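You operate a simulated robot arm through the tools that you are given. There is no shell and no other tool. Be economical: measure what you need, move in short steps, check, and stop when the job is done.

You are at the controls of a simulated two-armed robot. One attempt, no reset.

Task
Put the teal cloth on the wooden shelf beside the bins away on the end of the long wooden table. Put the blue filter on the board on the low stack of bins away on the middle shelf of the small rack. Put the orange sign in the grey crate under the table with the long grey block. Shut the green drawer. Fetch the small green collar and set it on the bench above the drawer. Fetch the blue wheel and set it on the top of the grey bench. Take the yellow pad and leave it on the top of tank fifty-seven beside its raised block. Open the fill cap. Any order will do. Set down upright: blue filter.

The check looks at the end state, three seconds after you hand in, the way a careful person would. Anything else that was tipped, shoved, dropped, spilled or broken makes it a failure. A push-on lid holds only when it is set on centred and level and pressed home; a screw cap is set on level and turned clockwise until tight. Flat cloth is picked up by pressing the open fingertips on it (5 to 10 N) and closing them slowly along it; thin cloth reads only 2 to 8 mm in the jaws.

Robot
Two 7-joint arms with fingered hands on one trunk, on a base that drives. Base frame: it is fixed to the floor where the robot stands at the start and does not move with it; the origin is under the middle of the robot, x ahead of it, y to its left, z up; the surface under the hand at the start is at about z = 0.954. Lengths are in m, angles in rad, forces in N, time in s.
The left shoulder is at the start at [0.04, 0.146, 1.179], the right one opposite. With the tool pointing down near the work surface each hand reaches from about 0.3 to 0.72 m from the robot's upright axis, wherever it stands, measured 20 degrees to its own side. Places, roughly: bench above the drawer [-8.8, -0.4, 0.7]; blue filter [0.25, -3.25, 0.75]; blue wheel (20x20x6 cm) [-9.8, -5.7, 0.8]; end of the long wooden table [-3.7, -12.7, 0.8]; fill cap [-1, -14.4, 0.8]; green drawer [-8.8, -0.6, 0.6]; grey crate under the table with the long grey bloc [-10.1, -2, 0.2]; middle shelf of the small rack [-10, -14.8, 0.9]; orange sign [-7.5, -0.5, 0.75]; small green collar (5x5x2 cm) [-9.9, -4.7, 0.8]; teal cloth (8x11x3 cm) [0.5, 0, 1]; top of tank fifty-seven beside its raised block (1 [-5.62, -10.14, 0.32]; top of the grey bench [-10.1, -8.1, 0.8]; yellow pad (4x4x4 cm) [-10.1, -8.3, 0.9]. Payload 4 kg a hand.
The tool frame of a hand sits at the grasp point between the pads (the TCP): z along the fingers, y along the line on which they close. The tips reach 0.026 m beyond it. The gripper opens to 0.148 m. The gripper's body begins 0.073 m behind the TCP. The gripper is a hand of 3 fingers: y runs from the thumb to the fingers, the wrist lies at [0, 0, -0.224] in the tool frame, and closing takes about 1.5 s.
Orientation is told as [roll, pitch, yaw] about the base's x, y, z axes, in that order, counted from this pose: with the fingers straight down and closing along the base's y, the tool's x points along the base's -x, its y along +y and its z along -z.

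Tools
- The arms move only by the tool play_rows. It takes "left_moves", "right_moves" or both (then of equal length, played together; a hand with none holds still); each is text: rows parted by semicolons, each of 6 numbers parted by spaces: the shift along the tool's x, y, z in units of 25 mm (1.0 is 25 mm), then the turn, a rotation vector about the tool's x, y, z in units of 5 degrees (1.0 is 5 degrees). In form: dx dy dz rx ry rz; .... A call has 1 to 8 rows; each row shifts and turns the commanded pose from where the row before left it, along the tool's axes as they then stand. "left_gripper" and "right_gripper" are, for a hand that has rows, the gripper command, from -1 (shut) to 1 (fully open), values between in proportion, set as the call begins (left out, the last holds). A call with a number of a shift or a turn outside -1 to 1 is refused whole. Rows are played at 5 a second. More than 0.05 m and 0.15 rad between two rows, or a gripper value outside its range, and nothing of the call is played. Where a pose cannot be reached the arm comes as near as it can. A force on the tool above 40 N (or 10 N above the force at the start of the call, whichever is more), or a blocked arm, ends the call early, and 0.2 s more pass. The fingers move at their own pace (about 0.108 m/s each) and stop on an object; they squeeze with about 30 N. The grip force told is the motor's: it shows also when the fingers shut on nothing. Time passes only in rows, and 0.2 s behind the last, so rows that do not move let the fingers close. It gives the time, the measured TCP pose, the force on the tool (base axes), the opening and the grip force at its end, in the units of the frame above (readings bear some noise), with the torque about the TCP (base axes, N m) and any sound that the robot's microphone picked up.
- Cameras (640 x 400 px; columns grow to the right, rows downward): "scene" is now at [0.108, 0.0055, 1.3958]; the picture's right is [-0.01, -1.00, 0.00], its down [-0.65, 0.00, -0.76] and it looks along [0.76, -0.00, -0.65] (base axes); focal length 281 px, centre (320, 200). "left" rides on the left gripper at [-0.068, -0.039, -0.09] in its tool frame; the picture's right is [0.50, -0.87, 0.00], its down [0.66, 0.38, -0.65] and it looks along [0.57, 0.33, 0.76] (tool axes); focal length 222 px, centre (320, 200). "right" rides on the right gripper at [0.068, -0.039, -0.09] in its tool frame; the picture's right is [0.50, 0.87, 0.00], its down [-0.66, 0.38, -0.65] and it looks along [-0.57, 0.33, 0.76] (tool axes); focal length 222 px, centre (320, 200). There is no depth. A picture from a camera that has moved, and an enlarged one, comes with that camera's place and axes in the base frame and with its lens. The place of the scene camera against the robot may be out by one fixed shift of up to 0.012 m in any direction.
- capture(camera): a new picture of that camera. The clock stands still meanwhile.
- slide_trunk(by): slides the trunk up (or, below 0, down) by that many m; the arms and the scene camera ride with it, the base frame stays. It gives what a move gives, with no picture.
- roll_base(legs): drives the robot by 1 to 6 legs, each [ahead, left, turn to the left] in m, m and rad, along the robot's own axes; the way and the turn of a leg run together, so that a leg with both is an arc; at most 1.5 m and 3.142 rad a leg. The arms and the cameras ride along, it lands a little off, and it stops where it bumps. It gives what a move gives.
- set_grasp(shape, hand): the hand has 3 fingers and takes this shape, open, in about a second: jaw (thumb against the fingers, like two jaws); tri (thumb and two fingers); tip (a fingertip pinch); poke (one finger out to press); point (the index stretched); flat (the hand flat); cup (the hand cupped); fist (a fist). The gripper value then closes the fingers along that shape, each until it touches; the sizes above hold for jaw. It gives what a move gives, with no picture.
- pan_tilt(pan, tilt): turns the head with the scene camera to pan (to the left, within 1.501 rad either way) and tilt (down, from -0.506 to 1.204), counted from straight ahead of the robot. It gives what a move gives.
- close_up(camera, box): a new picture of the part [left, top, right, bottom] of that camera's present view, enlarged. The clock stands still meanwhile.
- close_job(): hands the job in; it is judged then, once.

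Go step by step. Nothing tells you exact positions but the pictures and the camera data: compare them with the known pose of the tool, close in by small moves and look again before you grip or let go. The budget is 207 turns and 190 pictures, counting those below and the enlarged ones. Unless the task says otherwise, let go and move clear before handing in.

The tools are called after "Emit:" as a command line: name --argument value ..., lists and objects as JSON in quotes. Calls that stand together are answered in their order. play_rows: Moves the arms, as the interface text tells. Its arguments: {"type":"object","properties":{"left_moves":{"type":"string"},"left_gripper":{"type":"number"},"right_moves":{"type":"string"},"right_gripper":{"type":"number"}},"required":[]} The other tools are called the same way: slide_trunk (by) slides the trunk up or down; set_grasp (shape, hand) gives the hand a shape; roll_base (legs) drives the base; pan_tilt (pan, tilt) turns the head that bears the scene camera; capture (camera) takes a picture; close_up (camera, box) takes an enlarged picture of a part of a camera's view; close_job () hands the job in.

At the start:

```text
clock: 0.0
left_ee_pos: [0.4726, 0.2407, 1.1395]
left_tool_rot: [-0.002, 0.0, -0.001]
left_force: [0.4, 0.0, -1.0]
left_moment: [-0.01, -0.04, 0.02]
left_opening: 0.1478
left_gripper_force: 0.0
left_shape: jaw
right_ee_pos: [0.4482, -0.201, 1.1799]
right_tool_rot: [0.0, 0.0, 0.0]
right_force: [0.1, -0.5, 0.4]
right_moment: [-0.03, 0.0, -0.02]
right_opening: 0.148
right_gripper_force: 0.1
right_shape: jaw
trunk travel left (down, up): [-0.35, 0.156]
robot x, y, heading: [0.0033, -0.0001, -0.003]
head pan, tilt: [-0.007, 0.714]
```

scene: 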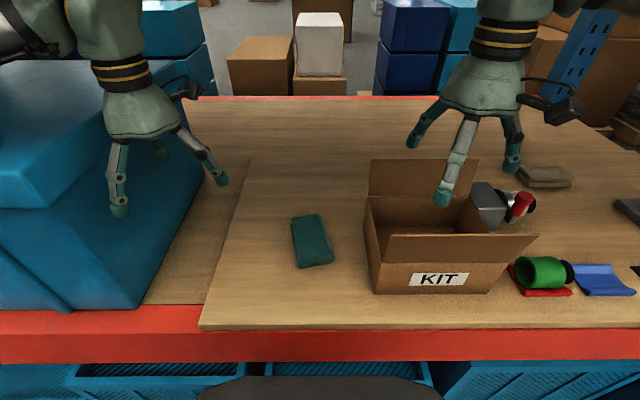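
right: 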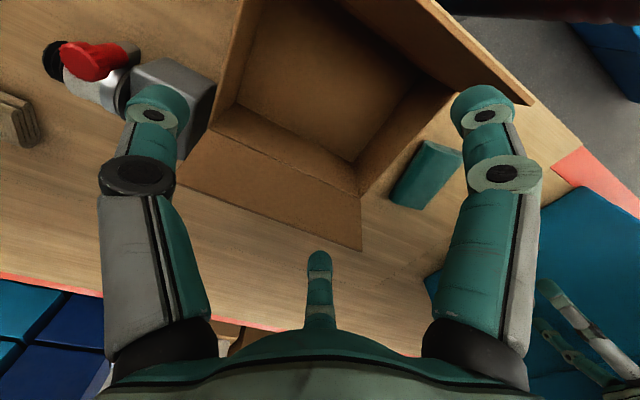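
left: 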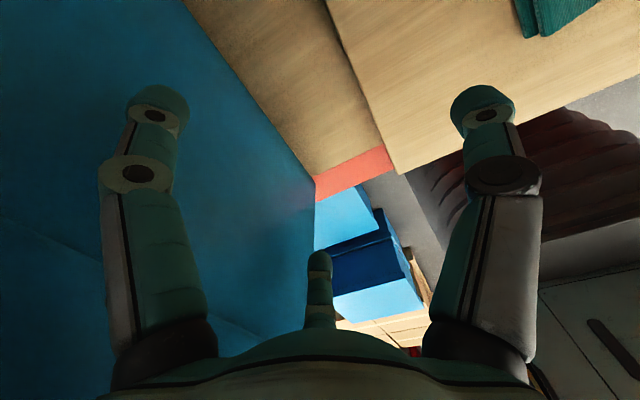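

The teal cloth lies at about (0.485, 0.024) with its long axis turned about 0.17 rad. I bring the left hand over it and move the right hand aside.

Emit:
play_rows --left_moves "0 -1 0.4 0 0 0;0 -1 0.4 0 0 0;0 -1 0.4 0 0 0;0 -1 0.4 0 0 0;0 -1 0.4 0 0 0;0 -1 0.4 0 0 0;-0.3 -1 0.4 0 0 0;-0.3 -1 0.4 0 0 0" --right_moves "0 -0.5 0 0 0 0;0 -0.5 0 0 0 0;0 -0.5 0 0 0 0;0 -0.5 0 0 0 0;0 -0.5 0 0 0 0;0 -0.5 0 0 0 0;0 -0.5 0 0 0 0;0 -0.5 0 0 0 0"

Emit:
play_rows --left_moves "0 -0.6 0 0 0 0;0 0 0 0 0 -1;0 0 0 0 0 -0.95;0 0 0 0 0 0" --left_gripper 0.6

Emit:
capture --camera "scene"

Emit:
capture --camera "left"

```text
clock: 1.8
left_ee_pos: [0.4861, 0.0397, 1.0594]
left_tool_rot: [0.001, 0.0, -0.001]
left_force: [0.7, 0.2, 0.2]
left_moment: [0.03, 0.01, 0.0]
left_opening: 0.1476
left_gripper_force: 0.0
left_shape: jaw
right_ee_pos: [0.4497, -0.3025, 1.1775]
right_tool_rot: [0.002, 0.001, 0.0]
right_force: [0.1, 0.2, 0.6]
right_moment: [0.03, 0.01, -0.01]
right_opening: 0.1478
right_gripper_force: 0.0
right_shape: jaw
trunk travel left (down, up): [-0.35, 0.156]
robot x, y, heading: [0.0013, 0.0021, 0.001]
head pan, tilt: [-0.007, 0.714]
```

```text
clock: 2.8
left_ee_pos: [0.4871, 0.0234, 1.0583]
left_tool_rot: [0.001, -0.001, 0.17]
left_force: [-0.1, -0.1, 0.3]
left_moment: [0.01, -0.03, 0.03]
left_opening: 0.1185
left_gripper_force: 0.2
left_shape: jaw
right_ee_pos: [0.4506, -0.3007, 1.1777]
right_tool_rot: [0.001, -0.001, -0.001]
right_force: [-0.2, -0.5, 0.1]
right_moment: [0.03, -0.02, -0.05]
right_opening: 0.1479
right_gripper_force: 0.0
right_shape: jaw
trunk travel left (down, up): [-0.35, 0.156]
robot x, y, heading: [0.0, -0.0029, 0.001]
head pan, tilt: [-0.007, 0.714]
```

```text
186 pictures are left
camera scene: at [0.1081, 0.0049, 1.3958], right [-0.01, -1.0, 0.0], down [-0.65, 0.0, -0.76], along [0.76, 0.0, -0.65], focal length 281 px, centre (320, 200)
```

scene: 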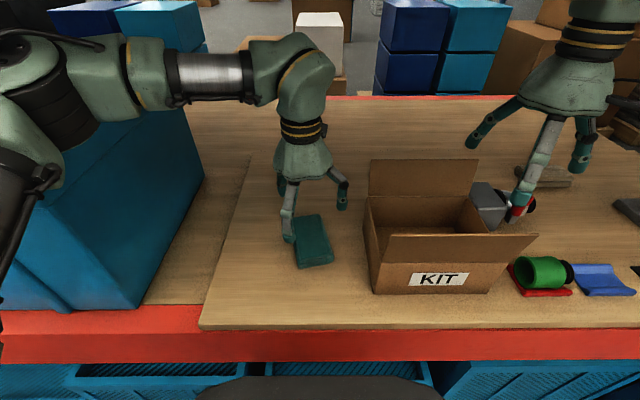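

```text
185 pictures are left
camera left: at [0.5592, -0.0031, 1.1497], right [-0.35, -0.94, 0.0], down [-0.71, 0.26, 0.65], along [-0.61, 0.23, -0.76], focal length 222 px, centre (320, 200)
```

left: 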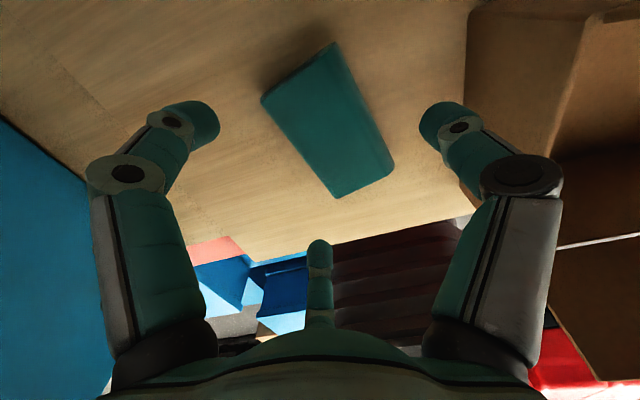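

The cloth sits at about (0.484, 0.013) with yaw about 0.22. I adjust, go down and close on it.

Emit:
play_rows --left_moves "0 -0.4 0 0 0 -0.5;0 0 1 0 0 0;0 0 1 0 0 0;0 0 0.9 0 0 0;0 0 0 0 0 0"

Emit:
play_rows --left_moves "0 0 0 0 0 0;0 0 0 0 0 0;0 0 0 0 0 0;0 0 0 0 0 0;0 0 0 0 0 0;0 0 0 0 0 0;0 0 0 0 0 0" --left_gripper -1

Emit:
capture --camera "scene"

```text
clock: 4.0
left_ee_pos: [0.4884, 0.0161, 0.9866]
left_tool_rot: [-0.003, 0.0, 0.215]
left_force: [0.9, 0.6, 8.8]
left_moment: [-0.15, 0.16, 0.0]
left_opening: 0.1188
left_gripper_force: 0.1
left_shape: jaw
right_ee_pos: [0.4505, -0.3012, 1.1784]
right_tool_rot: [0.0, -0.002, 0.001]
right_force: [0.5, 0.5, -0.4]
right_moment: [-0.01, -0.02, 0.01]
right_opening: 0.1478
right_gripper_force: 0.1
right_shape: jaw
trunk travel left (down, up): [-0.35, 0.156]
robot x, y, heading: [-0.0007, -0.0012, -0.001]
head pan, tilt: [-0.007, 0.714]
```

```text
clock: 5.6
left_ee_pos: [0.4854, 0.0167, 0.9874]
left_tool_rot: [0.001, -0.002, 0.214]
left_force: [-4.6, -0.2, 8.9]
left_moment: [0.33, 0.41, 0.13]
left_opening: 0.0429
left_gripper_force: 30.1
left_shape: jaw
right_ee_pos: [0.4485, -0.3007, 1.1788]
right_tool_rot: [0.003, -0.001, 0.0]
right_force: [0.6, 0.2, -0.5]
right_moment: [0.02, 0.01, 0.05]
right_opening: 0.148
right_gripper_force: 0.1
right_shape: jaw
trunk travel left (down, up): [-0.35, 0.156]
robot x, y, heading: [0.0024, -0.0034, 0.002]
head pan, tilt: [-0.007, 0.714]
```

```text
184 pictures are left
camera scene: at [0.1061, 0.0054, 1.396], right [-0.01, -1.0, 0.0], down [-0.65, 0.0, -0.76], along [0.76, 0.0, -0.65], focal length 281 px, centre (320, 200)
```

scene: 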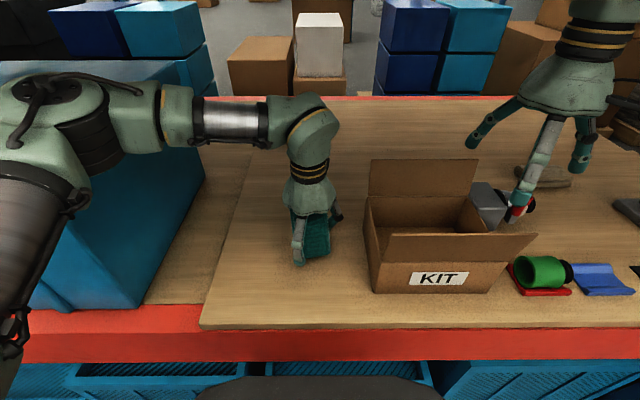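

The jaws have closed on the cloth at 43 mm. I lift it and check.

Emit:
play_rows --left_moves "0 0 -1 0 0 0;0 0 -1 0 0 0;0 0 -1 0 0 0;0 0 -1 0 0 0;0 0 -1 0 0 0;0 0 -1 0 0 0;0 0 0 0 0 0"

Emit:
capture --camera "left"

Emit:
pan_tilt --pan -1.4 --tilt 0.3

Emit:
capture --camera "scene"

```text
clock: 7.2
left_ee_pos: [0.4892, 0.0137, 1.1353]
left_tool_rot: [0.0, 0.0, 0.216]
left_force: [0.3, 0.5, -0.8]
left_moment: [0.01, -0.02, 0.02]
left_opening: 0.0368
left_gripper_force: 30.1
left_shape: jaw
right_ee_pos: [0.4501, -0.3003, 1.1783]
right_tool_rot: [0.003, 0.0, 0.0]
right_force: [0.7, 0.6, -0.9]
right_moment: [0.0, 0.0, -0.01]
right_opening: 0.1478
right_gripper_force: 0.0
right_shape: jaw
trunk travel left (down, up): [-0.35, 0.156]
robot x, y, heading: [-0.0022, 0.0011, 0.0]
head pan, tilt: [-0.007, 0.714]
```

```text
183 pictures are left
camera left: at [0.563, -0.0102, 1.2258], right [-0.3, -0.95, 0.0], down [-0.72, 0.23, 0.65], along [-0.62, 0.2, -0.76], focal length 222 px, centre (320, 200)
```

left: 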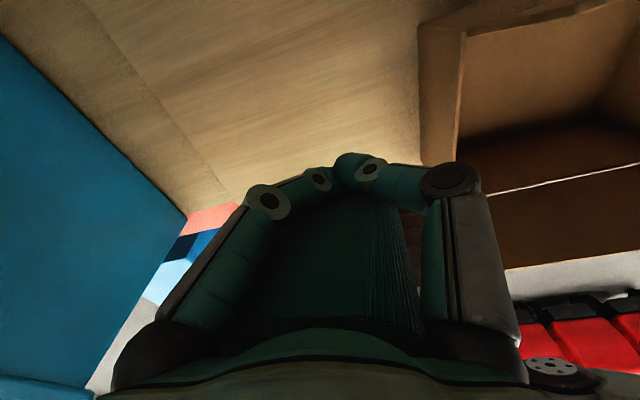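

```text
clock: 8.7
left_ee_pos: [0.4904, 0.014, 1.1364]
left_tool_rot: [0.0, -0.001, 0.214]
left_force: [-0.5, -1.3, -1.0]
left_moment: [-0.01, 0.02, -0.05]
left_opening: 0.0367
left_gripper_force: 29.8
left_shape: jaw
right_ee_pos: [0.4492, -0.3014, 1.1785]
right_tool_rot: [0.002, -0.001, 0.0]
right_force: [0.4, -0.2, 0.0]
right_moment: [0.02, 0.0, 0.0]
right_opening: 0.1479
right_gripper_force: 0.1
right_shape: jaw
trunk travel left (down, up): [-0.35, 0.156]
robot x, y, heading: [0.0004, 0.0046, 0.001]
head pan, tilt: [-1.4, 0.3]
```

```text
182 pictures are left
camera scene: at [0.0396, -0.0861, 1.4331], right [-0.99, -0.17, 0.0], down [-0.05, 0.29, -0.96], along [0.16, -0.94, -0.3], focal length 281 px, centre (320, 200)
```

scene: 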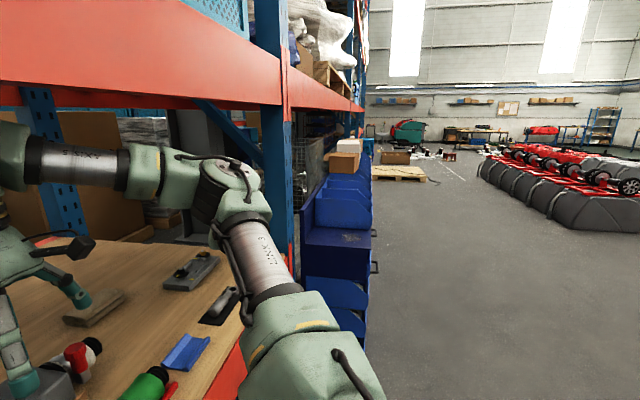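

The cloth is held. The way along the rack to the low bins is open, so I back off and slide right toward the filter.

Emit:
roll_base --legs '[[-0.6, 0, 0], [0, -1.5, 0], [0, -1.3, 0]]'

Emit:
pan_tilt --pan -0.4 --tilt 0.6

Emit:
capture --camera "scene"

```text
clock: 25.5
left_ee_pos: [-0.1104, -2.8162, 1.1355]
left_tool_rot: [-0.001, 0.001, 0.213]
left_force: [0.1, -0.3, -0.4]
left_moment: [0.01, -0.01, 0.02]
left_opening: 0.0368
left_gripper_force: 30.0
left_shape: jaw
right_ee_pos: [-0.1497, -3.1307, 1.1779]
right_tool_rot: [0.0, 0.0, 0.0]
right_force: [-0.1, 0.0, 0.2]
right_moment: [-0.01, 0.0, -0.01]
right_opening: 0.1474
right_gripper_force: 0.0
right_shape: jaw
trunk travel left (down, up): [-0.35, 0.156]
robot x, y, heading: [-0.6005, -2.8291, -0.004]
head pan, tilt: [-1.4, 0.3]
```

```text
clock: 26.8
left_ee_pos: [-0.1102, -2.816, 1.1352]
left_tool_rot: [0.0, 0.0, 0.213]
left_force: [-0.4, -1.3, -1.3]
left_moment: [0.0, -0.01, -0.02]
left_opening: 0.0369
left_gripper_force: 29.4
left_shape: jaw
right_ee_pos: [-0.1497, -3.1306, 1.1777]
right_tool_rot: [0.002, 0.0, 0.0]
right_force: [0.6, -0.3, -0.1]
right_moment: [0.0, 0.02, 0.03]
right_opening: 0.1478
right_gripper_force: 0.0
right_shape: jaw
trunk travel left (down, up): [-0.35, 0.156]
robot x, y, heading: [-0.599, -2.8281, -0.001]
head pan, tilt: [-0.4, 0.6]
```

```text
181 pictures are left
camera scene: at [-0.4948, -2.8583, 1.4056], right [-0.39, -0.92, 0.0], down [-0.52, 0.22, -0.82], along [0.76, -0.32, -0.57], focal length 281 px, centre (320, 200)
```

scene: 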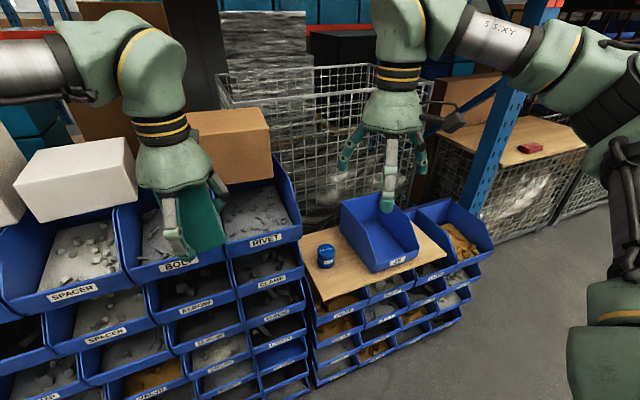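

The blue filter stands on the board next to the taller bins at about (0.13, -3.14). I tuck the left hand back and up, then drive a bit closer.

Emit:
play_rows --left_moves "1 0.2 -0.7 0 0 0;1 0.2 -0.7 0 0 0;1 0.2 -0.7 0 0 0;1 0.2 -0.7 0 0 0;1 0.2 -0.7 0 0 0;1 0.2 -0.7 0 0 0;1 0.2 -0.7 0 0 0;0 0 0 0 0 0"

Emit:
roll_base --legs '[[0.22, -0.1, 0]]'

Emit:
capture --camera "scene"

Emit:
capture --camera "right"

```text
clock: 28.6
left_ee_pos: [-0.2869, -2.8211, 1.2574]
left_tool_rot: [0.0, -0.001, 0.212]
left_force: [-0.1, -0.4, -1.4]
left_moment: [0.0, -0.02, 0.0]
left_opening: 0.0366
left_gripper_force: 30.1
left_shape: jaw
right_ee_pos: [-0.1487, -3.1307, 1.1792]
right_tool_rot: [0.001, 0.0, 0.0]
right_force: [0.0, -0.6, -0.6]
right_moment: [-0.03, -0.03, 0.0]
right_opening: 0.148
right_gripper_force: 0.1
right_shape: jaw
trunk travel left (down, up): [-0.35, 0.156]
robot x, y, heading: [-0.5999, -2.8315, -0.004]
head pan, tilt: [-0.4, 0.6]
```

```text
clock: 30.3
left_ee_pos: [-0.0671, -2.9204, 1.2577]
left_tool_rot: [0.0, -0.003, 0.211]
left_force: [-0.1, -0.4, -0.5]
left_moment: [0.0, 0.0, 0.02]
left_opening: 0.0366
left_gripper_force: 30.2
left_shape: jaw
right_ee_pos: [0.0705, -3.2313, 1.179]
right_tool_rot: [0.0, -0.003, -0.002]
right_force: [-0.8, -0.5, 0.9]
right_moment: [0.0, -0.03, -0.02]
right_opening: 0.1478
right_gripper_force: 0.0
right_shape: jaw
trunk travel left (down, up): [-0.35, 0.156]
robot x, y, heading: [-0.3807, -2.9257, -0.003]
head pan, tilt: [-0.4, 0.6]
```

```text
180 pictures are left
camera scene: at [-0.2743, -2.958, 1.4057], right [-0.39, -0.92, 0.0], down [-0.52, 0.22, -0.83], along [0.76, -0.32, -0.56], focal length 281 px, centre (320, 200)
```

scene: 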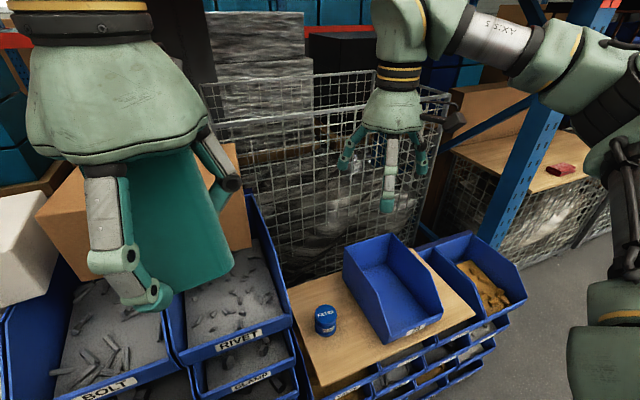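

```text
179 pictures are left
camera right: at [0.0029, -3.2702, 1.2703], right [-0.5, 0.87, 0.0], down [0.65, 0.38, 0.65], along [0.57, 0.33, -0.76], focal length 222 px, centre (320, 200)
```

right: 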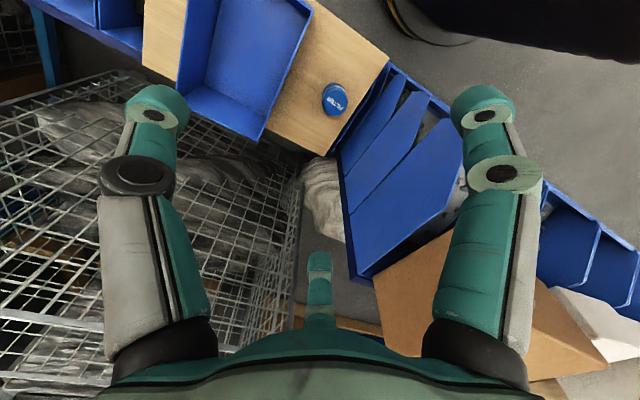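

By triangulation the filter is at about (0.125, -3.155) with its top near z 0.74. I move the right hand over it and turn it so that the body clears the tall bins.

Emit:
play_rows --right_moves "-0.55 0.76 0.8 0 0 0;-0.55 0.76 0.8 0 0 0;-0.55 0.76 0.8 0 0 0;-0.55 0.76 0.8 0 0 0;0 0 0 0 0 -1;0 0 0 0 0 -1;0 0 0 0 0 -1;0 0 0 0 0 -1" --right_gripper 0.3

Emit:
play_rows --right_moves "0 0 0 0 0 -1;0 0 0 0 0 -1;0 0 0 0 0 -1;0 0 0 0 0 -1;0 0 0 0 0 -1;0 0 0 0 0 -1;0 0 0 0 0 -1;0 0 0 0 0 -1"

Emit:
play_rows --right_moves "0 0 0 0 0 -1;0 0 0 0 0 -1;0 0 0 0 0 -1;0 0 0 0 0 -1;0 0 0 0 0 -1;0 0 0 0 0 -1;0 0 0 0 0 0"

Emit:
capture --camera "right"

Emit:
capture --camera "scene"

```text
clock: 32.1
left_ee_pos: [-0.0652, -2.9208, 1.258]
left_tool_rot: [-0.001, -0.001, 0.211]
left_force: [0.8, -0.2, 0.3]
left_moment: [0.0, 0.01, 0.02]
left_opening: 0.0368
left_gripper_force: 30.1
left_shape: jaw
right_ee_pos: [0.127, -3.1559, 1.0984]
right_tool_rot: [0.0, -0.001, 0.35]
right_force: [-0.6, -0.7, 0.7]
right_moment: [-0.01, -0.02, -0.03]
right_opening: 0.0965
right_gripper_force: 0.0
right_shape: jaw
trunk travel left (down, up): [-0.35, 0.156]
robot x, y, heading: [-0.3752, -2.9325, -0.001]
head pan, tilt: [-0.4, 0.6]
```

```text
clock: 33.9
left_ee_pos: [-0.066, -2.9213, 1.2575]
left_tool_rot: [0.0, 0.001, 0.212]
left_force: [-0.4, 0.4, 0.0]
left_moment: [0.0, -0.01, -0.02]
left_opening: 0.037
left_gripper_force: 30.1
left_shape: jaw
right_ee_pos: [0.1276, -3.1558, 1.0969]
right_tool_rot: [-0.001, -0.001, 1.048]
right_force: [0.0, 0.1, -0.2]
right_moment: [0.03, 0.0, 0.02]
right_opening: 0.0967
right_gripper_force: 0.1
right_shape: jaw
trunk travel left (down, up): [-0.35, 0.156]
robot x, y, heading: [-0.3802, -2.9321, -0.004]
head pan, tilt: [-0.4, 0.6]
```

```text
clock: 35.5
left_ee_pos: [-0.0648, -2.9218, 1.258]
left_tool_rot: [0.0, 0.0, 0.213]
left_force: [0.4, 0.8, 0.1]
left_moment: [0.01, -0.03, 0.01]
left_opening: 0.0369
left_gripper_force: 30.9
left_shape: jaw
right_ee_pos: [0.1277, -3.1571, 1.0992]
right_tool_rot: [0.001, -0.002, 1.57]
right_force: [0.1, -0.1, -0.4]
right_moment: [0.0, 0.02, -0.05]
right_opening: 0.0966
right_gripper_force: 0.0
right_shape: jaw
trunk travel left (down, up): [-0.35, 0.156]
robot x, y, heading: [-0.3807, -2.9293, -0.002]
head pan, tilt: [-0.4, 0.6]
```

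```text
178 pictures are left
camera right: at [0.1662, -3.2239, 1.1897], right [-0.87, -0.5, 0.0], down [-0.38, 0.65, 0.65], along [-0.33, 0.57, -0.76], focal length 222 px, centre (320, 200)
```

right: 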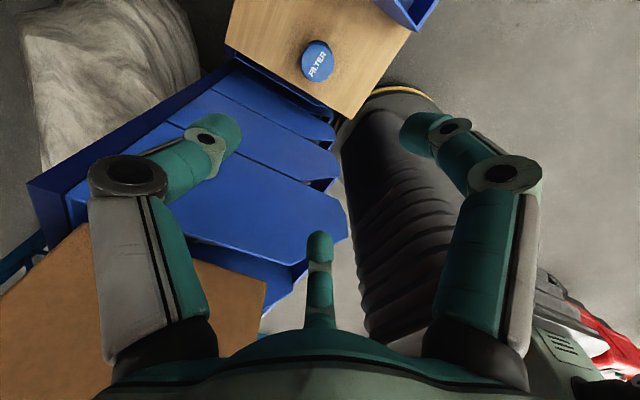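

```text
177 pictures are left
camera scene: at [-0.2728, -2.9587, 1.4056], right [-0.39, -0.92, 0.0], down [-0.52, 0.22, -0.82], along [0.76, -0.32, -0.57], focal length 281 px, centre (320, 200)
```

scene: 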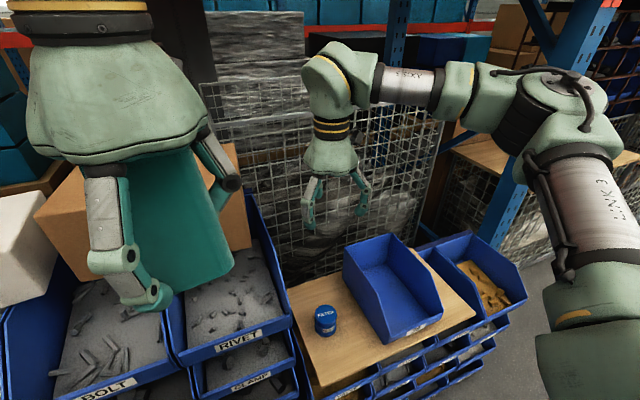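

The filter is confirmed at (0.135, -3.158). I descend over it in two steps.

Emit:
play_rows --right_moves "0 -0.28 1 0 0 0;0 0 1 0 0 0;0 0 1 0 0 0;0 0 1 0 0 0;0 0 1 0 0 0;0 0 1 0 0 0;0 0 1 0 0 0;0 0 1 0 0 0"

Emit:
play_rows --right_moves "0 0 1 0 0 0;0 0 1 0 0 0;0 0 1 0 0 0;0 0 0.8 0 0 0;0 0 0.8 0 0 0;0 0 0 0 0 0"

Emit:
capture --camera "right"

Emit:
capture --camera "scene"

```text
clock: 37.3
left_ee_pos: [-0.0646, -2.9219, 1.2578]
left_tool_rot: [0.0, 0.001, 0.212]
left_force: [0.5, 0.2, -0.7]
left_moment: [0.02, 0.0, 0.0]
left_opening: 0.0366
left_gripper_force: 30.0
left_shape: jaw
right_ee_pos: [0.1343, -3.1556, 0.8966]
right_tool_rot: [0.0, -0.001, 1.568]
right_force: [0.5, 0.1, 0.5]
right_moment: [0.0, 0.03, 0.0]
right_opening: 0.0966
right_gripper_force: 0.0
right_shape: jaw
trunk travel left (down, up): [-0.35, 0.156]
robot x, y, heading: [-0.3762, -2.9326, -0.003]
head pan, tilt: [-0.4, 0.6]
```

```text
clock: 38.7
left_ee_pos: [-0.0659, -2.921, 1.2596]
left_tool_rot: [0.0, 0.0, 0.214]
left_force: [-0.1, -0.3, 0.2]
left_moment: [0.01, -0.01, 0.03]
left_opening: 0.0366
left_gripper_force: 29.7
left_shape: jaw
right_ee_pos: [0.1345, -3.1526, 0.7826]
right_tool_rot: [-0.001, -0.001, 1.57]
right_force: [-0.4, 0.3, 0.7]
right_moment: [0.01, 0.02, 0.03]
right_opening: 0.0967
right_gripper_force: 0.0
right_shape: jaw
trunk travel left (down, up): [-0.35, 0.156]
robot x, y, heading: [-0.378, -2.9293, -0.003]
head pan, tilt: [-0.4, 0.6]
```

```text
176 pictures are left
camera right: at [0.1732, -3.2209, 0.8738], right [-0.87, -0.5, 0.0], down [-0.38, 0.65, 0.65], along [-0.33, 0.57, -0.76], focal length 222 px, centre (320, 200)
```

right: 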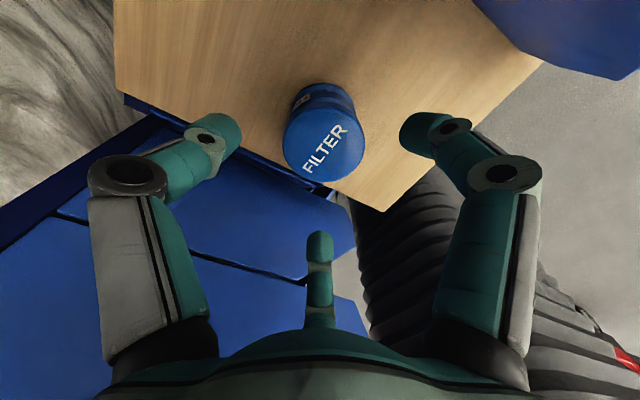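

```text
175 pictures are left
camera scene: at [-0.273, -2.9586, 1.4056], right [-0.39, -0.92, 0.0], down [-0.52, 0.22, -0.82], along [0.76, -0.32, -0.57], focal length 281 px, centre (320, 200)
```

scene: 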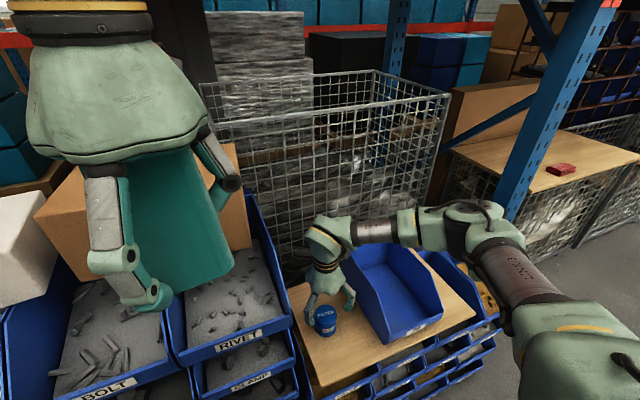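

The filter is centred in the fingers with its top at about 0.733. I lower in small steps.

Emit:
play_rows --right_moves "0.2 0 0.6 0 0 0;0 0 0.6 0 0 0;0 0 0.6 0 0 0;0 0 0.6 0 0 0;0 0 0.5 0 0 0;0 0 0 0 0 0"

Emit:
capture --camera "scene"

Emit:
capture --camera "right"

```text
clock: 40.1
left_ee_pos: [-0.0654, -2.9211, 1.258]
left_tool_rot: [0.0, 0.0, 0.212]
left_force: [0.1, -0.5, -0.6]
left_moment: [-0.01, -0.01, -0.04]
left_opening: 0.0369
left_gripper_force: 29.8
left_shape: jaw
right_ee_pos: [0.1353, -3.1601, 0.7103]
right_tool_rot: [0.001, -0.001, 1.57]
right_force: [0.2, -0.1, 0.1]
right_moment: [0.03, -0.01, 0.01]
right_opening: 0.0969
right_gripper_force: 0.1
right_shape: jaw
trunk travel left (down, up): [-0.35, 0.156]
robot x, y, heading: [-0.3785, -2.9265, -0.001]
head pan, tilt: [-0.4, 0.6]
```

```text
174 pictures are left
camera scene: at [-0.2729, -2.9586, 1.4056], right [-0.39, -0.92, 0.0], down [-0.52, 0.22, -0.82], along [0.76, -0.32, -0.57], focal length 281 px, centre (320, 200)
```

scene: 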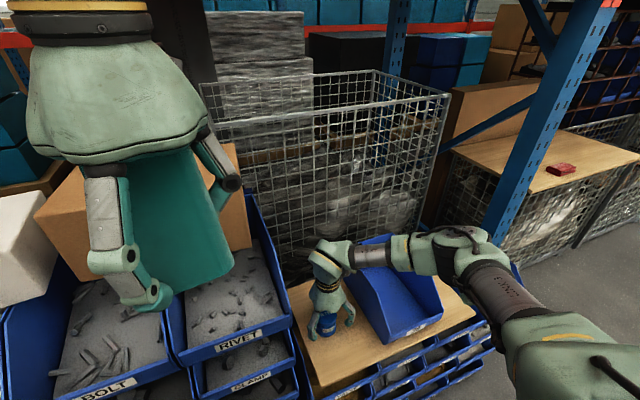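

```text
173 pictures are left
camera right: at [0.1736, -3.2272, 0.8011], right [-0.87, -0.5, 0.0], down [-0.38, 0.65, 0.65], along [-0.33, 0.57, -0.76], focal length 222 px, centre (320, 200)
```

right: 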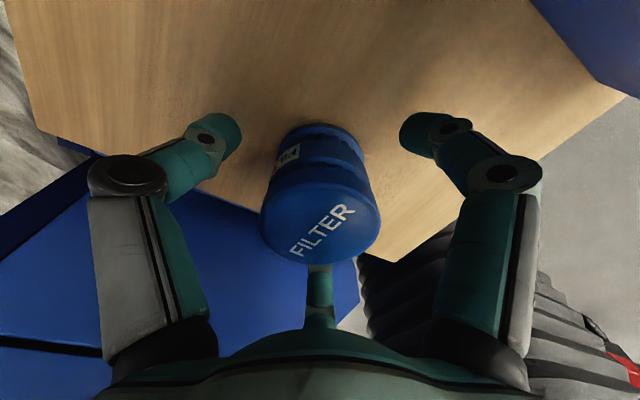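

The fingers surround the filter; I close now.

Emit:
play_rows --right_moves "0 0 0 0 0 0;0 0 0 0 0 0;0 0 0 0 0 0;0 0 0 0 0 0;0 0 0 0 0 0;0 0 0 0 0 0" --right_gripper -1

Emit:
play_rows --right_moves "0 0 -0.6 0 0 0;0 0 -1 0 0 0;0 0 -1 0 0 0;0 0 -1 0 0 0;0 0 -1 0 0 0;0 0 -1 0 0 0;0 0 -1 0 0 0;0 0 -1 0 0 0"

Emit:
capture --camera "right"

```text
clock: 41.5
left_ee_pos: [-0.0657, -2.9216, 1.2585]
left_tool_rot: [0.0, 0.001, 0.212]
left_force: [0.4, 0.5, -0.8]
left_moment: [-0.01, -0.01, 0.01]
left_opening: 0.0365
left_gripper_force: 29.9
left_shape: jaw
right_ee_pos: [0.1356, -3.1592, 0.7103]
right_tool_rot: [-0.002, 0.0, 1.569]
right_force: [-0.4, -0.1, -0.8]
right_moment: [0.0, -0.02, -0.02]
right_opening: 0.0519
right_gripper_force: 29.8
right_shape: jaw
trunk travel left (down, up): [-0.35, 0.156]
robot x, y, heading: [-0.3751, -2.9293, -0.002]
head pan, tilt: [-0.4, 0.6]
```

```text
clock: 43.3
left_ee_pos: [-0.0663, -2.9204, 1.2582]
left_tool_rot: [-0.001, -0.001, 0.214]
left_force: [0.4, -0.6, -0.3]
left_moment: [-0.03, -0.02, 0.02]
left_opening: 0.037
left_gripper_force: 29.7
left_shape: jaw
right_ee_pos: [0.1343, -3.1595, 0.9009]
right_tool_rot: [0.001, -0.002, 1.57]
right_force: [-1.3, 0.2, -0.4]
right_moment: [0.0, 0.01, 0.01]
right_opening: 0.0516
right_gripper_force: 29.6
right_shape: jaw
trunk travel left (down, up): [-0.35, 0.156]
robot x, y, heading: [-0.3788, -2.9287, -0.001]
head pan, tilt: [-0.4, 0.6]
```

```text
172 pictures are left
camera right: at [0.172, -3.2272, 0.9919], right [-0.87, -0.5, 0.0], down [-0.38, 0.65, 0.65], along [-0.33, 0.57, -0.76], focal length 222 px, centre (320, 200)
```

right: 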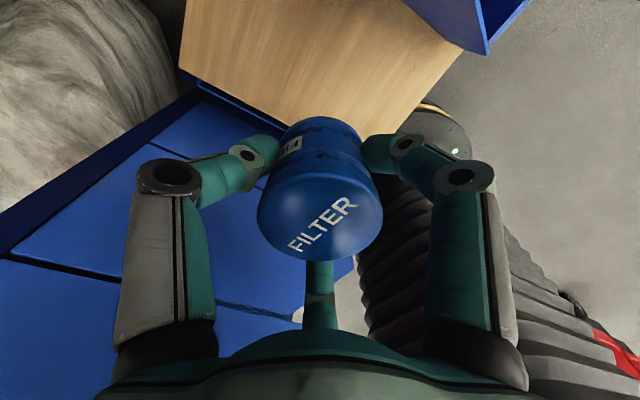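

The filter is held. I lift further, pull the hand in, back off and look around toward the rest of the hall.

Emit:
play_rows --right_moves "0 0 -1 0 0 0;0 0 -1 0 0 0;0 0.3 -1 0 0 0;0 1 -1 0 0 0;0 1 -1 0 0 0;0 1 -1 0 0 0;0 1 -1 0 0 0;0 1 -1 0 0 0"

Emit:
roll_base --legs '[[-0.8, 0, 0], [0, 0, -1.57]]'

Emit:
pan_tilt --pan 0 --tilt 0.2

Emit:
capture --camera "scene"

Emit:
pan_tilt --pan -1.0 --tilt 0.2

Emit:
capture --camera "scene"

```text
clock: 45.1
left_ee_pos: [-0.0671, -2.9215, 1.258]
left_tool_rot: [0.001, -0.003, 0.213]
left_force: [-0.5, 0.7, -0.5]
left_moment: [-0.01, 0.0, -0.02]
left_opening: 0.0366
left_gripper_force: 29.7
left_shape: jaw
right_ee_pos: [-0.0007, -3.1601, 1.1024]
right_tool_rot: [0.001, 0.0, 1.57]
right_force: [-0.3, 0.1, 0.3]
right_moment: [-0.01, -0.01, -0.02]
right_opening: 0.0516
right_gripper_force: 30.3
right_shape: jaw
trunk travel left (down, up): [-0.35, 0.156]
robot x, y, heading: [-0.3769, -2.9278, 0.0]
head pan, tilt: [-0.4, 0.6]
```

```text
clock: 53.2
left_ee_pos: [-1.1507, -3.2443, 1.2584]
left_tool_rot: [-0.001, -0.001, -1.352]
left_force: [0.2, 0.1, -0.3]
left_moment: [-0.02, 0.03, 0.01]
left_opening: 0.0365
left_gripper_force: 30.6
left_shape: jaw
right_ee_pos: [-1.3889, -3.3122, 1.1022]
right_tool_rot: [0.0, -0.001, 0.003]
right_force: [0.6, -0.2, -0.5]
right_moment: [0.02, 0.01, 0.02]
right_opening: 0.0516
right_gripper_force: 30.4
right_shape: jaw
trunk travel left (down, up): [-0.35, 0.156]
robot x, y, heading: [-1.1631, -2.9319, -1.571]
head pan, tilt: [-0.4, 0.6]
```

```text
clock: 54.1
left_ee_pos: [-1.151, -3.2441, 1.2589]
left_tool_rot: [0.002, 0.0, -1.354]
left_force: [-0.1, -0.3, -0.9]
left_moment: [-0.03, -0.02, 0.03]
left_opening: 0.0367
left_gripper_force: 29.8
left_shape: jaw
right_ee_pos: [-1.3906, -3.3109, 1.1011]
right_tool_rot: [0.0, -0.003, 0.003]
right_force: [-0.3, -0.5, -0.9]
right_moment: [0.0, -0.02, 0.01]
right_opening: 0.0513
right_gripper_force: 29.8
right_shape: jaw
trunk travel left (down, up): [-0.35, 0.156]
robot x, y, heading: [-1.1611, -2.9365, -1.57]
head pan, tilt: [0.0, 0.201]
```

```text
171 pictures are left
camera scene: at [-1.1586, -3.0406, 1.4423], right [-1.0, 0.0, 0.0], down [0.0, 0.2, -0.98], along [0.0, -0.98, -0.2], focal length 281 px, centre (320, 200)
```

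scene: 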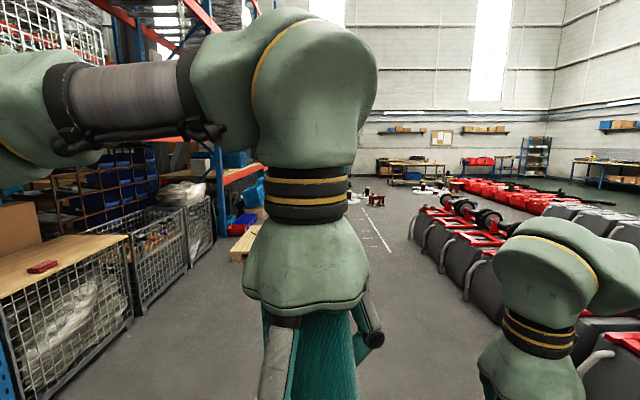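

```text
clock: 55.3
left_ee_pos: [-1.1523, -3.2462, 1.2578]
left_tool_rot: [-0.001, 0.0, -1.352]
left_force: [-0.2, -0.3, -0.5]
left_moment: [-0.02, -0.01, -0.02]
left_opening: 0.0365
left_gripper_force: 29.8
left_shape: jaw
right_ee_pos: [-1.3909, -3.3135, 1.1023]
right_tool_rot: [0.002, -0.001, 0.002]
right_force: [0.8, 0.0, -0.8]
right_moment: [-0.01, 0.02, 0.03]
right_opening: 0.0516
right_gripper_force: 30.2
right_shape: jaw
trunk travel left (down, up): [-0.35, 0.156]
robot x, y, heading: [-1.1575, -2.9359, -1.568]
head pan, tilt: [-1.0, 0.201]
```

```text
170 pictures are left
camera scene: at [-1.237, -2.9982, 1.4424], right [-0.54, 0.84, 0.0], down [0.17, 0.11, -0.98], along [-0.82, -0.53, -0.2], focal length 281 px, centre (320, 200)
```

scene: 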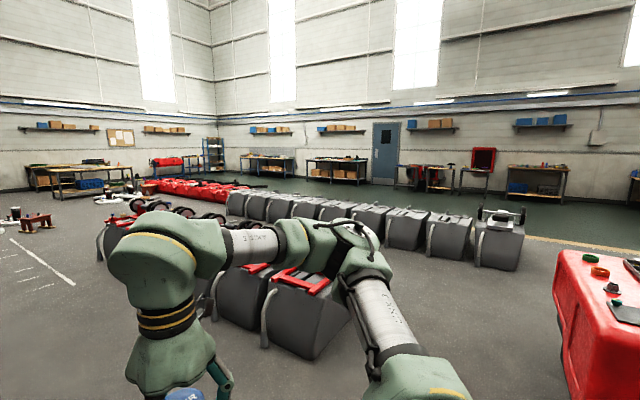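

The aisle ahead is clear, with tanks on the right at x < -2.4. I drive down it and look again.

Emit:
roll_base --legs '[[1.5, 0, 0], [1.5, 0, 0], [1.5, 0, 0], [1.5, 0, 0], [0.7, 0, 0]]'

Emit:
pan_tilt --pan -0.6 --tilt 0.3

Emit:
capture --camera "scene"

Emit:
pan_tilt --pan 0.4 --tilt 0.3

Emit:
capture --camera "scene"

```text
clock: 71.2
left_ee_pos: [-1.0697, -6.3219, 1.257]
left_tool_rot: [-0.001, 0.004, -1.296]
left_force: [0.9, 0.3, -0.4]
left_moment: [0.01, -0.01, -0.02]
left_opening: 0.0365
left_gripper_force: 29.9
left_shape: jaw
right_ee_pos: [-1.3034, -6.4021, 1.1011]
right_tool_rot: [0.003, 0.0, 0.064]
right_force: [0.1, -0.6, 0.3]
right_moment: [0.02, 0.03, -0.03]
right_opening: 0.0513
right_gripper_force: 30.5
right_shape: jaw
trunk travel left (down, up): [-0.35, 0.156]
robot x, y, heading: [-1.097, -6.0086, -1.506]
head pan, tilt: [-1.0, 0.201]
stopped in leg 3: the robot was blocked; the commanded pose is now the measured one
```

```text
clock: 72.1
left_ee_pos: [-1.069, -6.3208, 1.2579]
left_tool_rot: [-0.001, 0.001, -1.295]
left_force: [0.1, 0.7, -1.1]
left_moment: [0.01, -0.03, -0.01]
left_opening: 0.0366
left_gripper_force: 29.9
left_shape: jaw
right_ee_pos: [-1.3039, -6.4005, 1.102]
right_tool_rot: [0.0, -0.001, 0.061]
right_force: [-0.9, -0.4, -1.2]
right_moment: [-0.01, 0.01, -0.01]
right_opening: 0.0515
right_gripper_force: 29.9
right_shape: jaw
trunk travel left (down, up): [-0.35, 0.156]
robot x, y, heading: [-1.0958, -6.0084, -1.508]
head pan, tilt: [-0.6, 0.3]
```

```text
169 pictures are left
camera scene: at [-1.1421, -6.1036, 1.4331], right [-0.86, 0.51, 0.0], down [0.15, 0.25, -0.96], along [-0.49, -0.82, -0.3], focal length 281 px, centre (320, 200)
```

scene: 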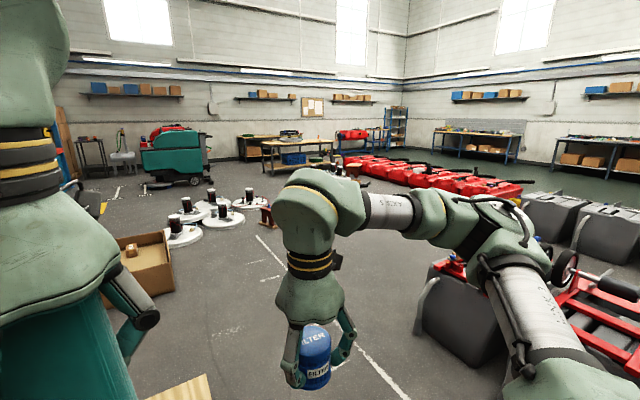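

```text
clock: 73.3
left_ee_pos: [-1.0693, -6.3208, 1.2579]
left_tool_rot: [0.0, 0.001, -1.295]
left_force: [0.4, -0.6, -0.4]
left_moment: [0.0, -0.01, -0.02]
left_opening: 0.0367
left_gripper_force: 30.8
left_shape: jaw
right_ee_pos: [-1.3044, -6.401, 1.1006]
right_tool_rot: [0.0, 0.001, 0.062]
right_force: [0.4, -0.4, -1.0]
right_moment: [0.02, 0.02, 0.01]
right_opening: 0.0515
right_gripper_force: 30.4
right_shape: jaw
trunk travel left (down, up): [-0.35, 0.156]
robot x, y, heading: [-1.0977, -6.0064, -1.506]
head pan, tilt: [0.4, 0.3]
```

```text
168 pictures are left
camera scene: at [-1.0526, -6.1076, 1.4331], right [-0.9, -0.44, 0.0], down [-0.13, 0.27, -0.96], along [0.42, -0.86, -0.3], focal length 281 px, centre (320, 200)
```

scene: 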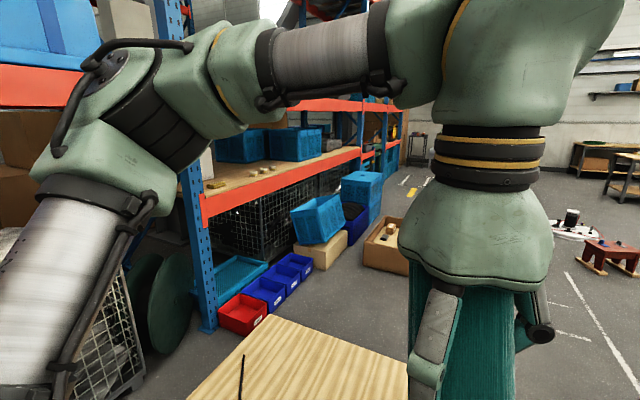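

I bumped into a low pallet ahead. I back off, shift right into the gap between pallet and tanks, and go on.

Emit:
roll_base --legs '[[-0.25, 0, 0], [0, -0.78, -0.065], [1.5, 0, 0], [0.7, 0, 0]]'

Emit:
pan_tilt --pan -0.5 --tilt 0.35

Emit:
capture --camera "scene"

Emit:
pan_tilt --pan 0.5 --tilt 0.35

Emit:
capture --camera "scene"

```text
clock: 89.3
left_ee_pos: [-1.7979, -8.2763, 1.2583]
left_tool_rot: [0.001, 0.0, -1.31]
left_force: [-0.2, 0.0, 0.7]
left_moment: [-0.02, -0.01, -0.04]
left_opening: 0.0366
left_gripper_force: 30.3
left_shape: jaw
right_ee_pos: [-2.0336, -8.3533, 1.1026]
right_tool_rot: [0.0, -0.002, 0.046]
right_force: [-0.3, 0.1, -1.2]
right_moment: [-0.03, 0.02, -0.01]
right_opening: 0.0512
right_gripper_force: 29.7
right_shape: jaw
trunk travel left (down, up): [-0.35, 0.156]
robot x, y, heading: [-1.8237, -7.9651, -1.523]
head pan, tilt: [0.4, 0.3]
```

```text
clock: 90.5
left_ee_pos: [-1.7969, -8.2771, 1.2583]
left_tool_rot: [-0.001, 0.0, -1.31]
left_force: [-0.7, 0.0, -0.3]
left_moment: [0.0, 0.01, 0.02]
left_opening: 0.0366
left_gripper_force: 30.1
left_shape: jaw
right_ee_pos: [-2.0338, -8.3528, 1.1013]
right_tool_rot: [0.002, 0.0, 0.047]
right_force: [0.8, -0.1, -0.8]
right_moment: [-0.01, -0.03, 0.0]
right_opening: 0.0511
right_gripper_force: 30.0
right_shape: jaw
trunk travel left (down, up): [-0.35, 0.156]
robot x, y, heading: [-1.8226, -7.9684, -1.525]
head pan, tilt: [-0.499, 0.351]
```

```text
167 pictures are left
camera scene: at [-1.8592, -8.0637, 1.4284], right [-0.9, 0.44, 0.0], down [0.15, 0.31, -0.94], along [-0.41, -0.84, -0.34], focal length 281 px, centre (320, 200)
```

scene: 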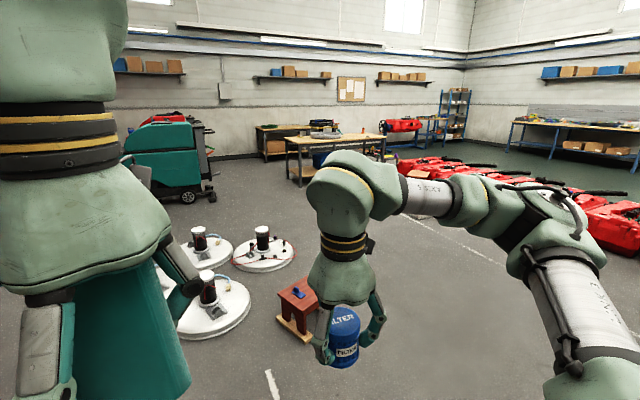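

```text
clock: 91.8
left_ee_pos: [-1.7981, -8.2773, 1.2585]
left_tool_rot: [0.001, 0.003, -1.309]
left_force: [0.1, 1.1, 0.2]
left_moment: [-0.04, 0.02, 0.0]
left_opening: 0.0366
left_gripper_force: 30.1
left_shape: jaw
right_ee_pos: [-2.035, -8.3546, 1.1016]
right_tool_rot: [0.002, -0.001, 0.048]
right_force: [-0.4, -0.4, 0.3]
right_moment: [-0.01, -0.02, -0.02]
right_opening: 0.0512
right_gripper_force: 30.4
right_shape: jaw
trunk travel left (down, up): [-0.35, 0.156]
robot x, y, heading: [-1.8227, -7.9713, -1.528]
head pan, tilt: [0.499, 0.351]
```

```text
166 pictures are left
camera scene: at [-1.7703, -8.0596, 1.4284], right [-0.86, -0.52, 0.0], down [-0.18, 0.29, -0.94], along [0.49, -0.8, -0.34], focal length 281 px, centre (320, 200)
```

scene: 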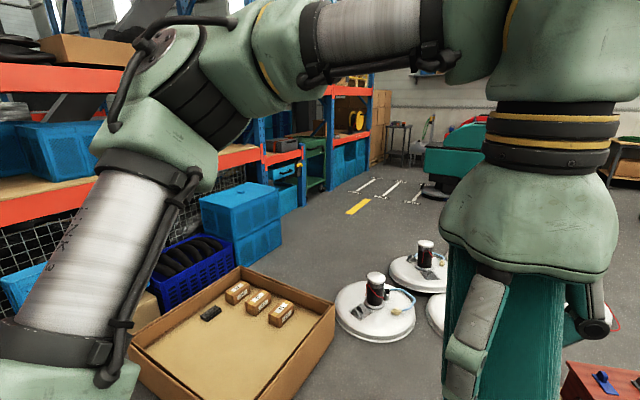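

The long wooden table's near end is at about x -3.6, y -12.3. I strafe right past the red stool, then drive toward it.

Emit:
roll_base --legs '[[0, -1.5, 0], [0, -0.45, -0.04], [1.5, 0, 0], [1.4, 0, 0]]'

Emit:
pan_tilt --pan 0 --tilt 0.5

Emit:
capture --camera "scene"

```text
clock: 113.4
left_ee_pos: [-3.8513, -10.934, 1.2555]
left_tool_rot: [0.006, 0.007, -1.407]
left_force: [-1.0, -1.4, -0.3]
left_moment: [0.05, -0.08, -0.02]
left_opening: 0.0366
left_gripper_force: 29.9
left_shape: jaw
right_ee_pos: [-4.0925, -10.9859, 1.0966]
right_tool_rot: [0.008, -0.005, -0.054]
right_force: [-0.3, -0.3, -0.3]
right_moment: [0.06, -0.06, 0.01]
right_opening: 0.0513
right_gripper_force: 30.1
right_shape: jaw
trunk travel left (down, up): [-0.35, 0.156]
robot x, y, heading: [-3.8394, -10.6157, -1.62]
head pan, tilt: [0.499, 0.351]
stopped in leg 4: the robot was blocked; the commanded pose is now the measured one
```

```text
clock: 114.4
left_ee_pos: [-3.844, -10.9263, 1.2577]
left_tool_rot: [0.0, 0.003, -1.409]
left_force: [-0.2, 0.1, -0.3]
left_moment: [-0.04, 0.0, 0.04]
left_opening: 0.0367
left_gripper_force: 29.1
left_shape: jaw
right_ee_pos: [-4.0869, -10.9813, 1.1004]
right_tool_rot: [0.0, 0.001, -0.051]
right_force: [-0.2, 1.4, -0.4]
right_moment: [-0.04, 0.02, -0.01]
right_opening: 0.0514
right_gripper_force: 29.6
right_shape: jaw
trunk travel left (down, up): [-0.35, 0.156]
robot x, y, heading: [-3.8381, -10.6161, -1.624]
head pan, tilt: [0.0, 0.499]
```

```text
165 pictures are left
camera scene: at [-3.8403, -10.7195, 1.4148], right [-1.0, 0.05, 0.0], down [0.02, 0.48, -0.88], along [-0.05, -0.88, -0.48], focal length 281 px, centre (320, 200)
```

scene: 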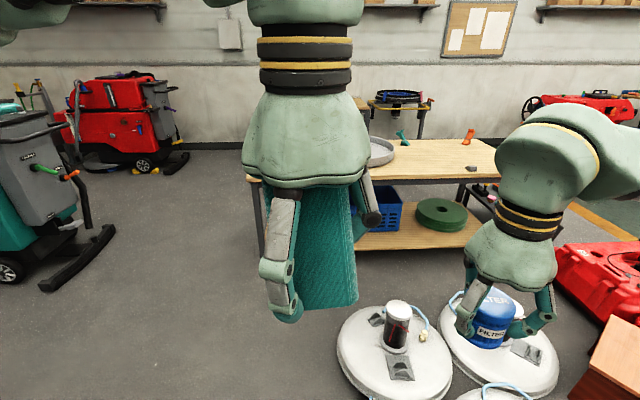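

I was blocked again; there are more white discs ahead. I look down and to both sides to see what I touched.

Emit:
pan_tilt --pan -0.5 --tilt 1.1

Emit:
capture --camera "scene"

Emit:
pan_tilt --pan 0.6 --tilt 1.0

Emit:
capture --camera "scene"

```text
clock: 115.4
left_ee_pos: [-3.8448, -10.9286, 1.257]
left_tool_rot: [0.001, 0.0, -1.409]
left_force: [0.2, -0.4, -0.5]
left_moment: [-0.02, -0.04, 0.01]
left_opening: 0.0366
left_gripper_force: 29.5
left_shape: jaw
right_ee_pos: [-4.0865, -10.9818, 1.1007]
right_tool_rot: [0.003, -0.001, -0.052]
right_force: [0.0, -0.3, -1.4]
right_moment: [-0.02, -0.03, 0.01]
right_opening: 0.0514
right_gripper_force: 30.4
right_shape: jaw
trunk travel left (down, up): [-0.35, 0.156]
robot x, y, heading: [-3.8404, -10.6178, -1.624]
head pan, tilt: [-0.499, 1.1]
```

```text
164 pictures are left
camera scene: at [-3.8693, -10.6837, 1.367], right [-0.85, 0.52, 0.0], down [0.47, 0.76, -0.45], along [-0.24, -0.39, -0.89], focal length 281 px, centre (320, 200)
```

scene: 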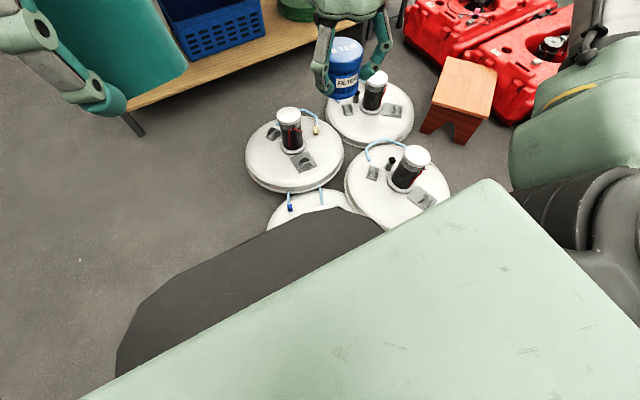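

```text
clock: 116.7
left_ee_pos: [-3.8457, -10.9289, 1.2576]
left_tool_rot: [0.002, 0.003, -1.408]
left_force: [-0.6, -0.1, -0.1]
left_moment: [0.02, -0.01, -0.04]
left_opening: 0.0367
left_gripper_force: 30.4
left_shape: jaw
right_ee_pos: [-4.0874, -10.9815, 1.1003]
right_tool_rot: [0.002, 0.0, -0.05]
right_force: [0.5, -0.2, 0.1]
right_moment: [0.01, 0.01, 0.01]
right_opening: 0.0513
right_gripper_force: 29.8
right_shape: jaw
trunk travel left (down, up): [-0.35, 0.156]
robot x, y, heading: [-3.8386, -10.612, -1.622]
head pan, tilt: [0.6, 1.0]
```

```text
163 pictures are left
camera scene: at [-3.8002, -10.6893, 1.3736], right [-0.85, -0.52, 0.0], down [-0.44, 0.72, -0.54], along [0.28, -0.46, -0.84], focal length 281 px, centre (320, 200)
```

scene: 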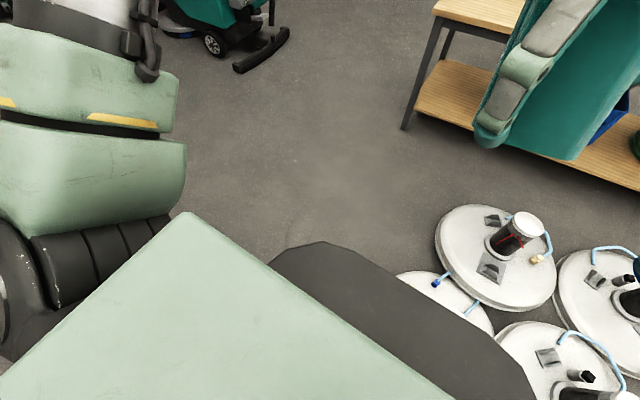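

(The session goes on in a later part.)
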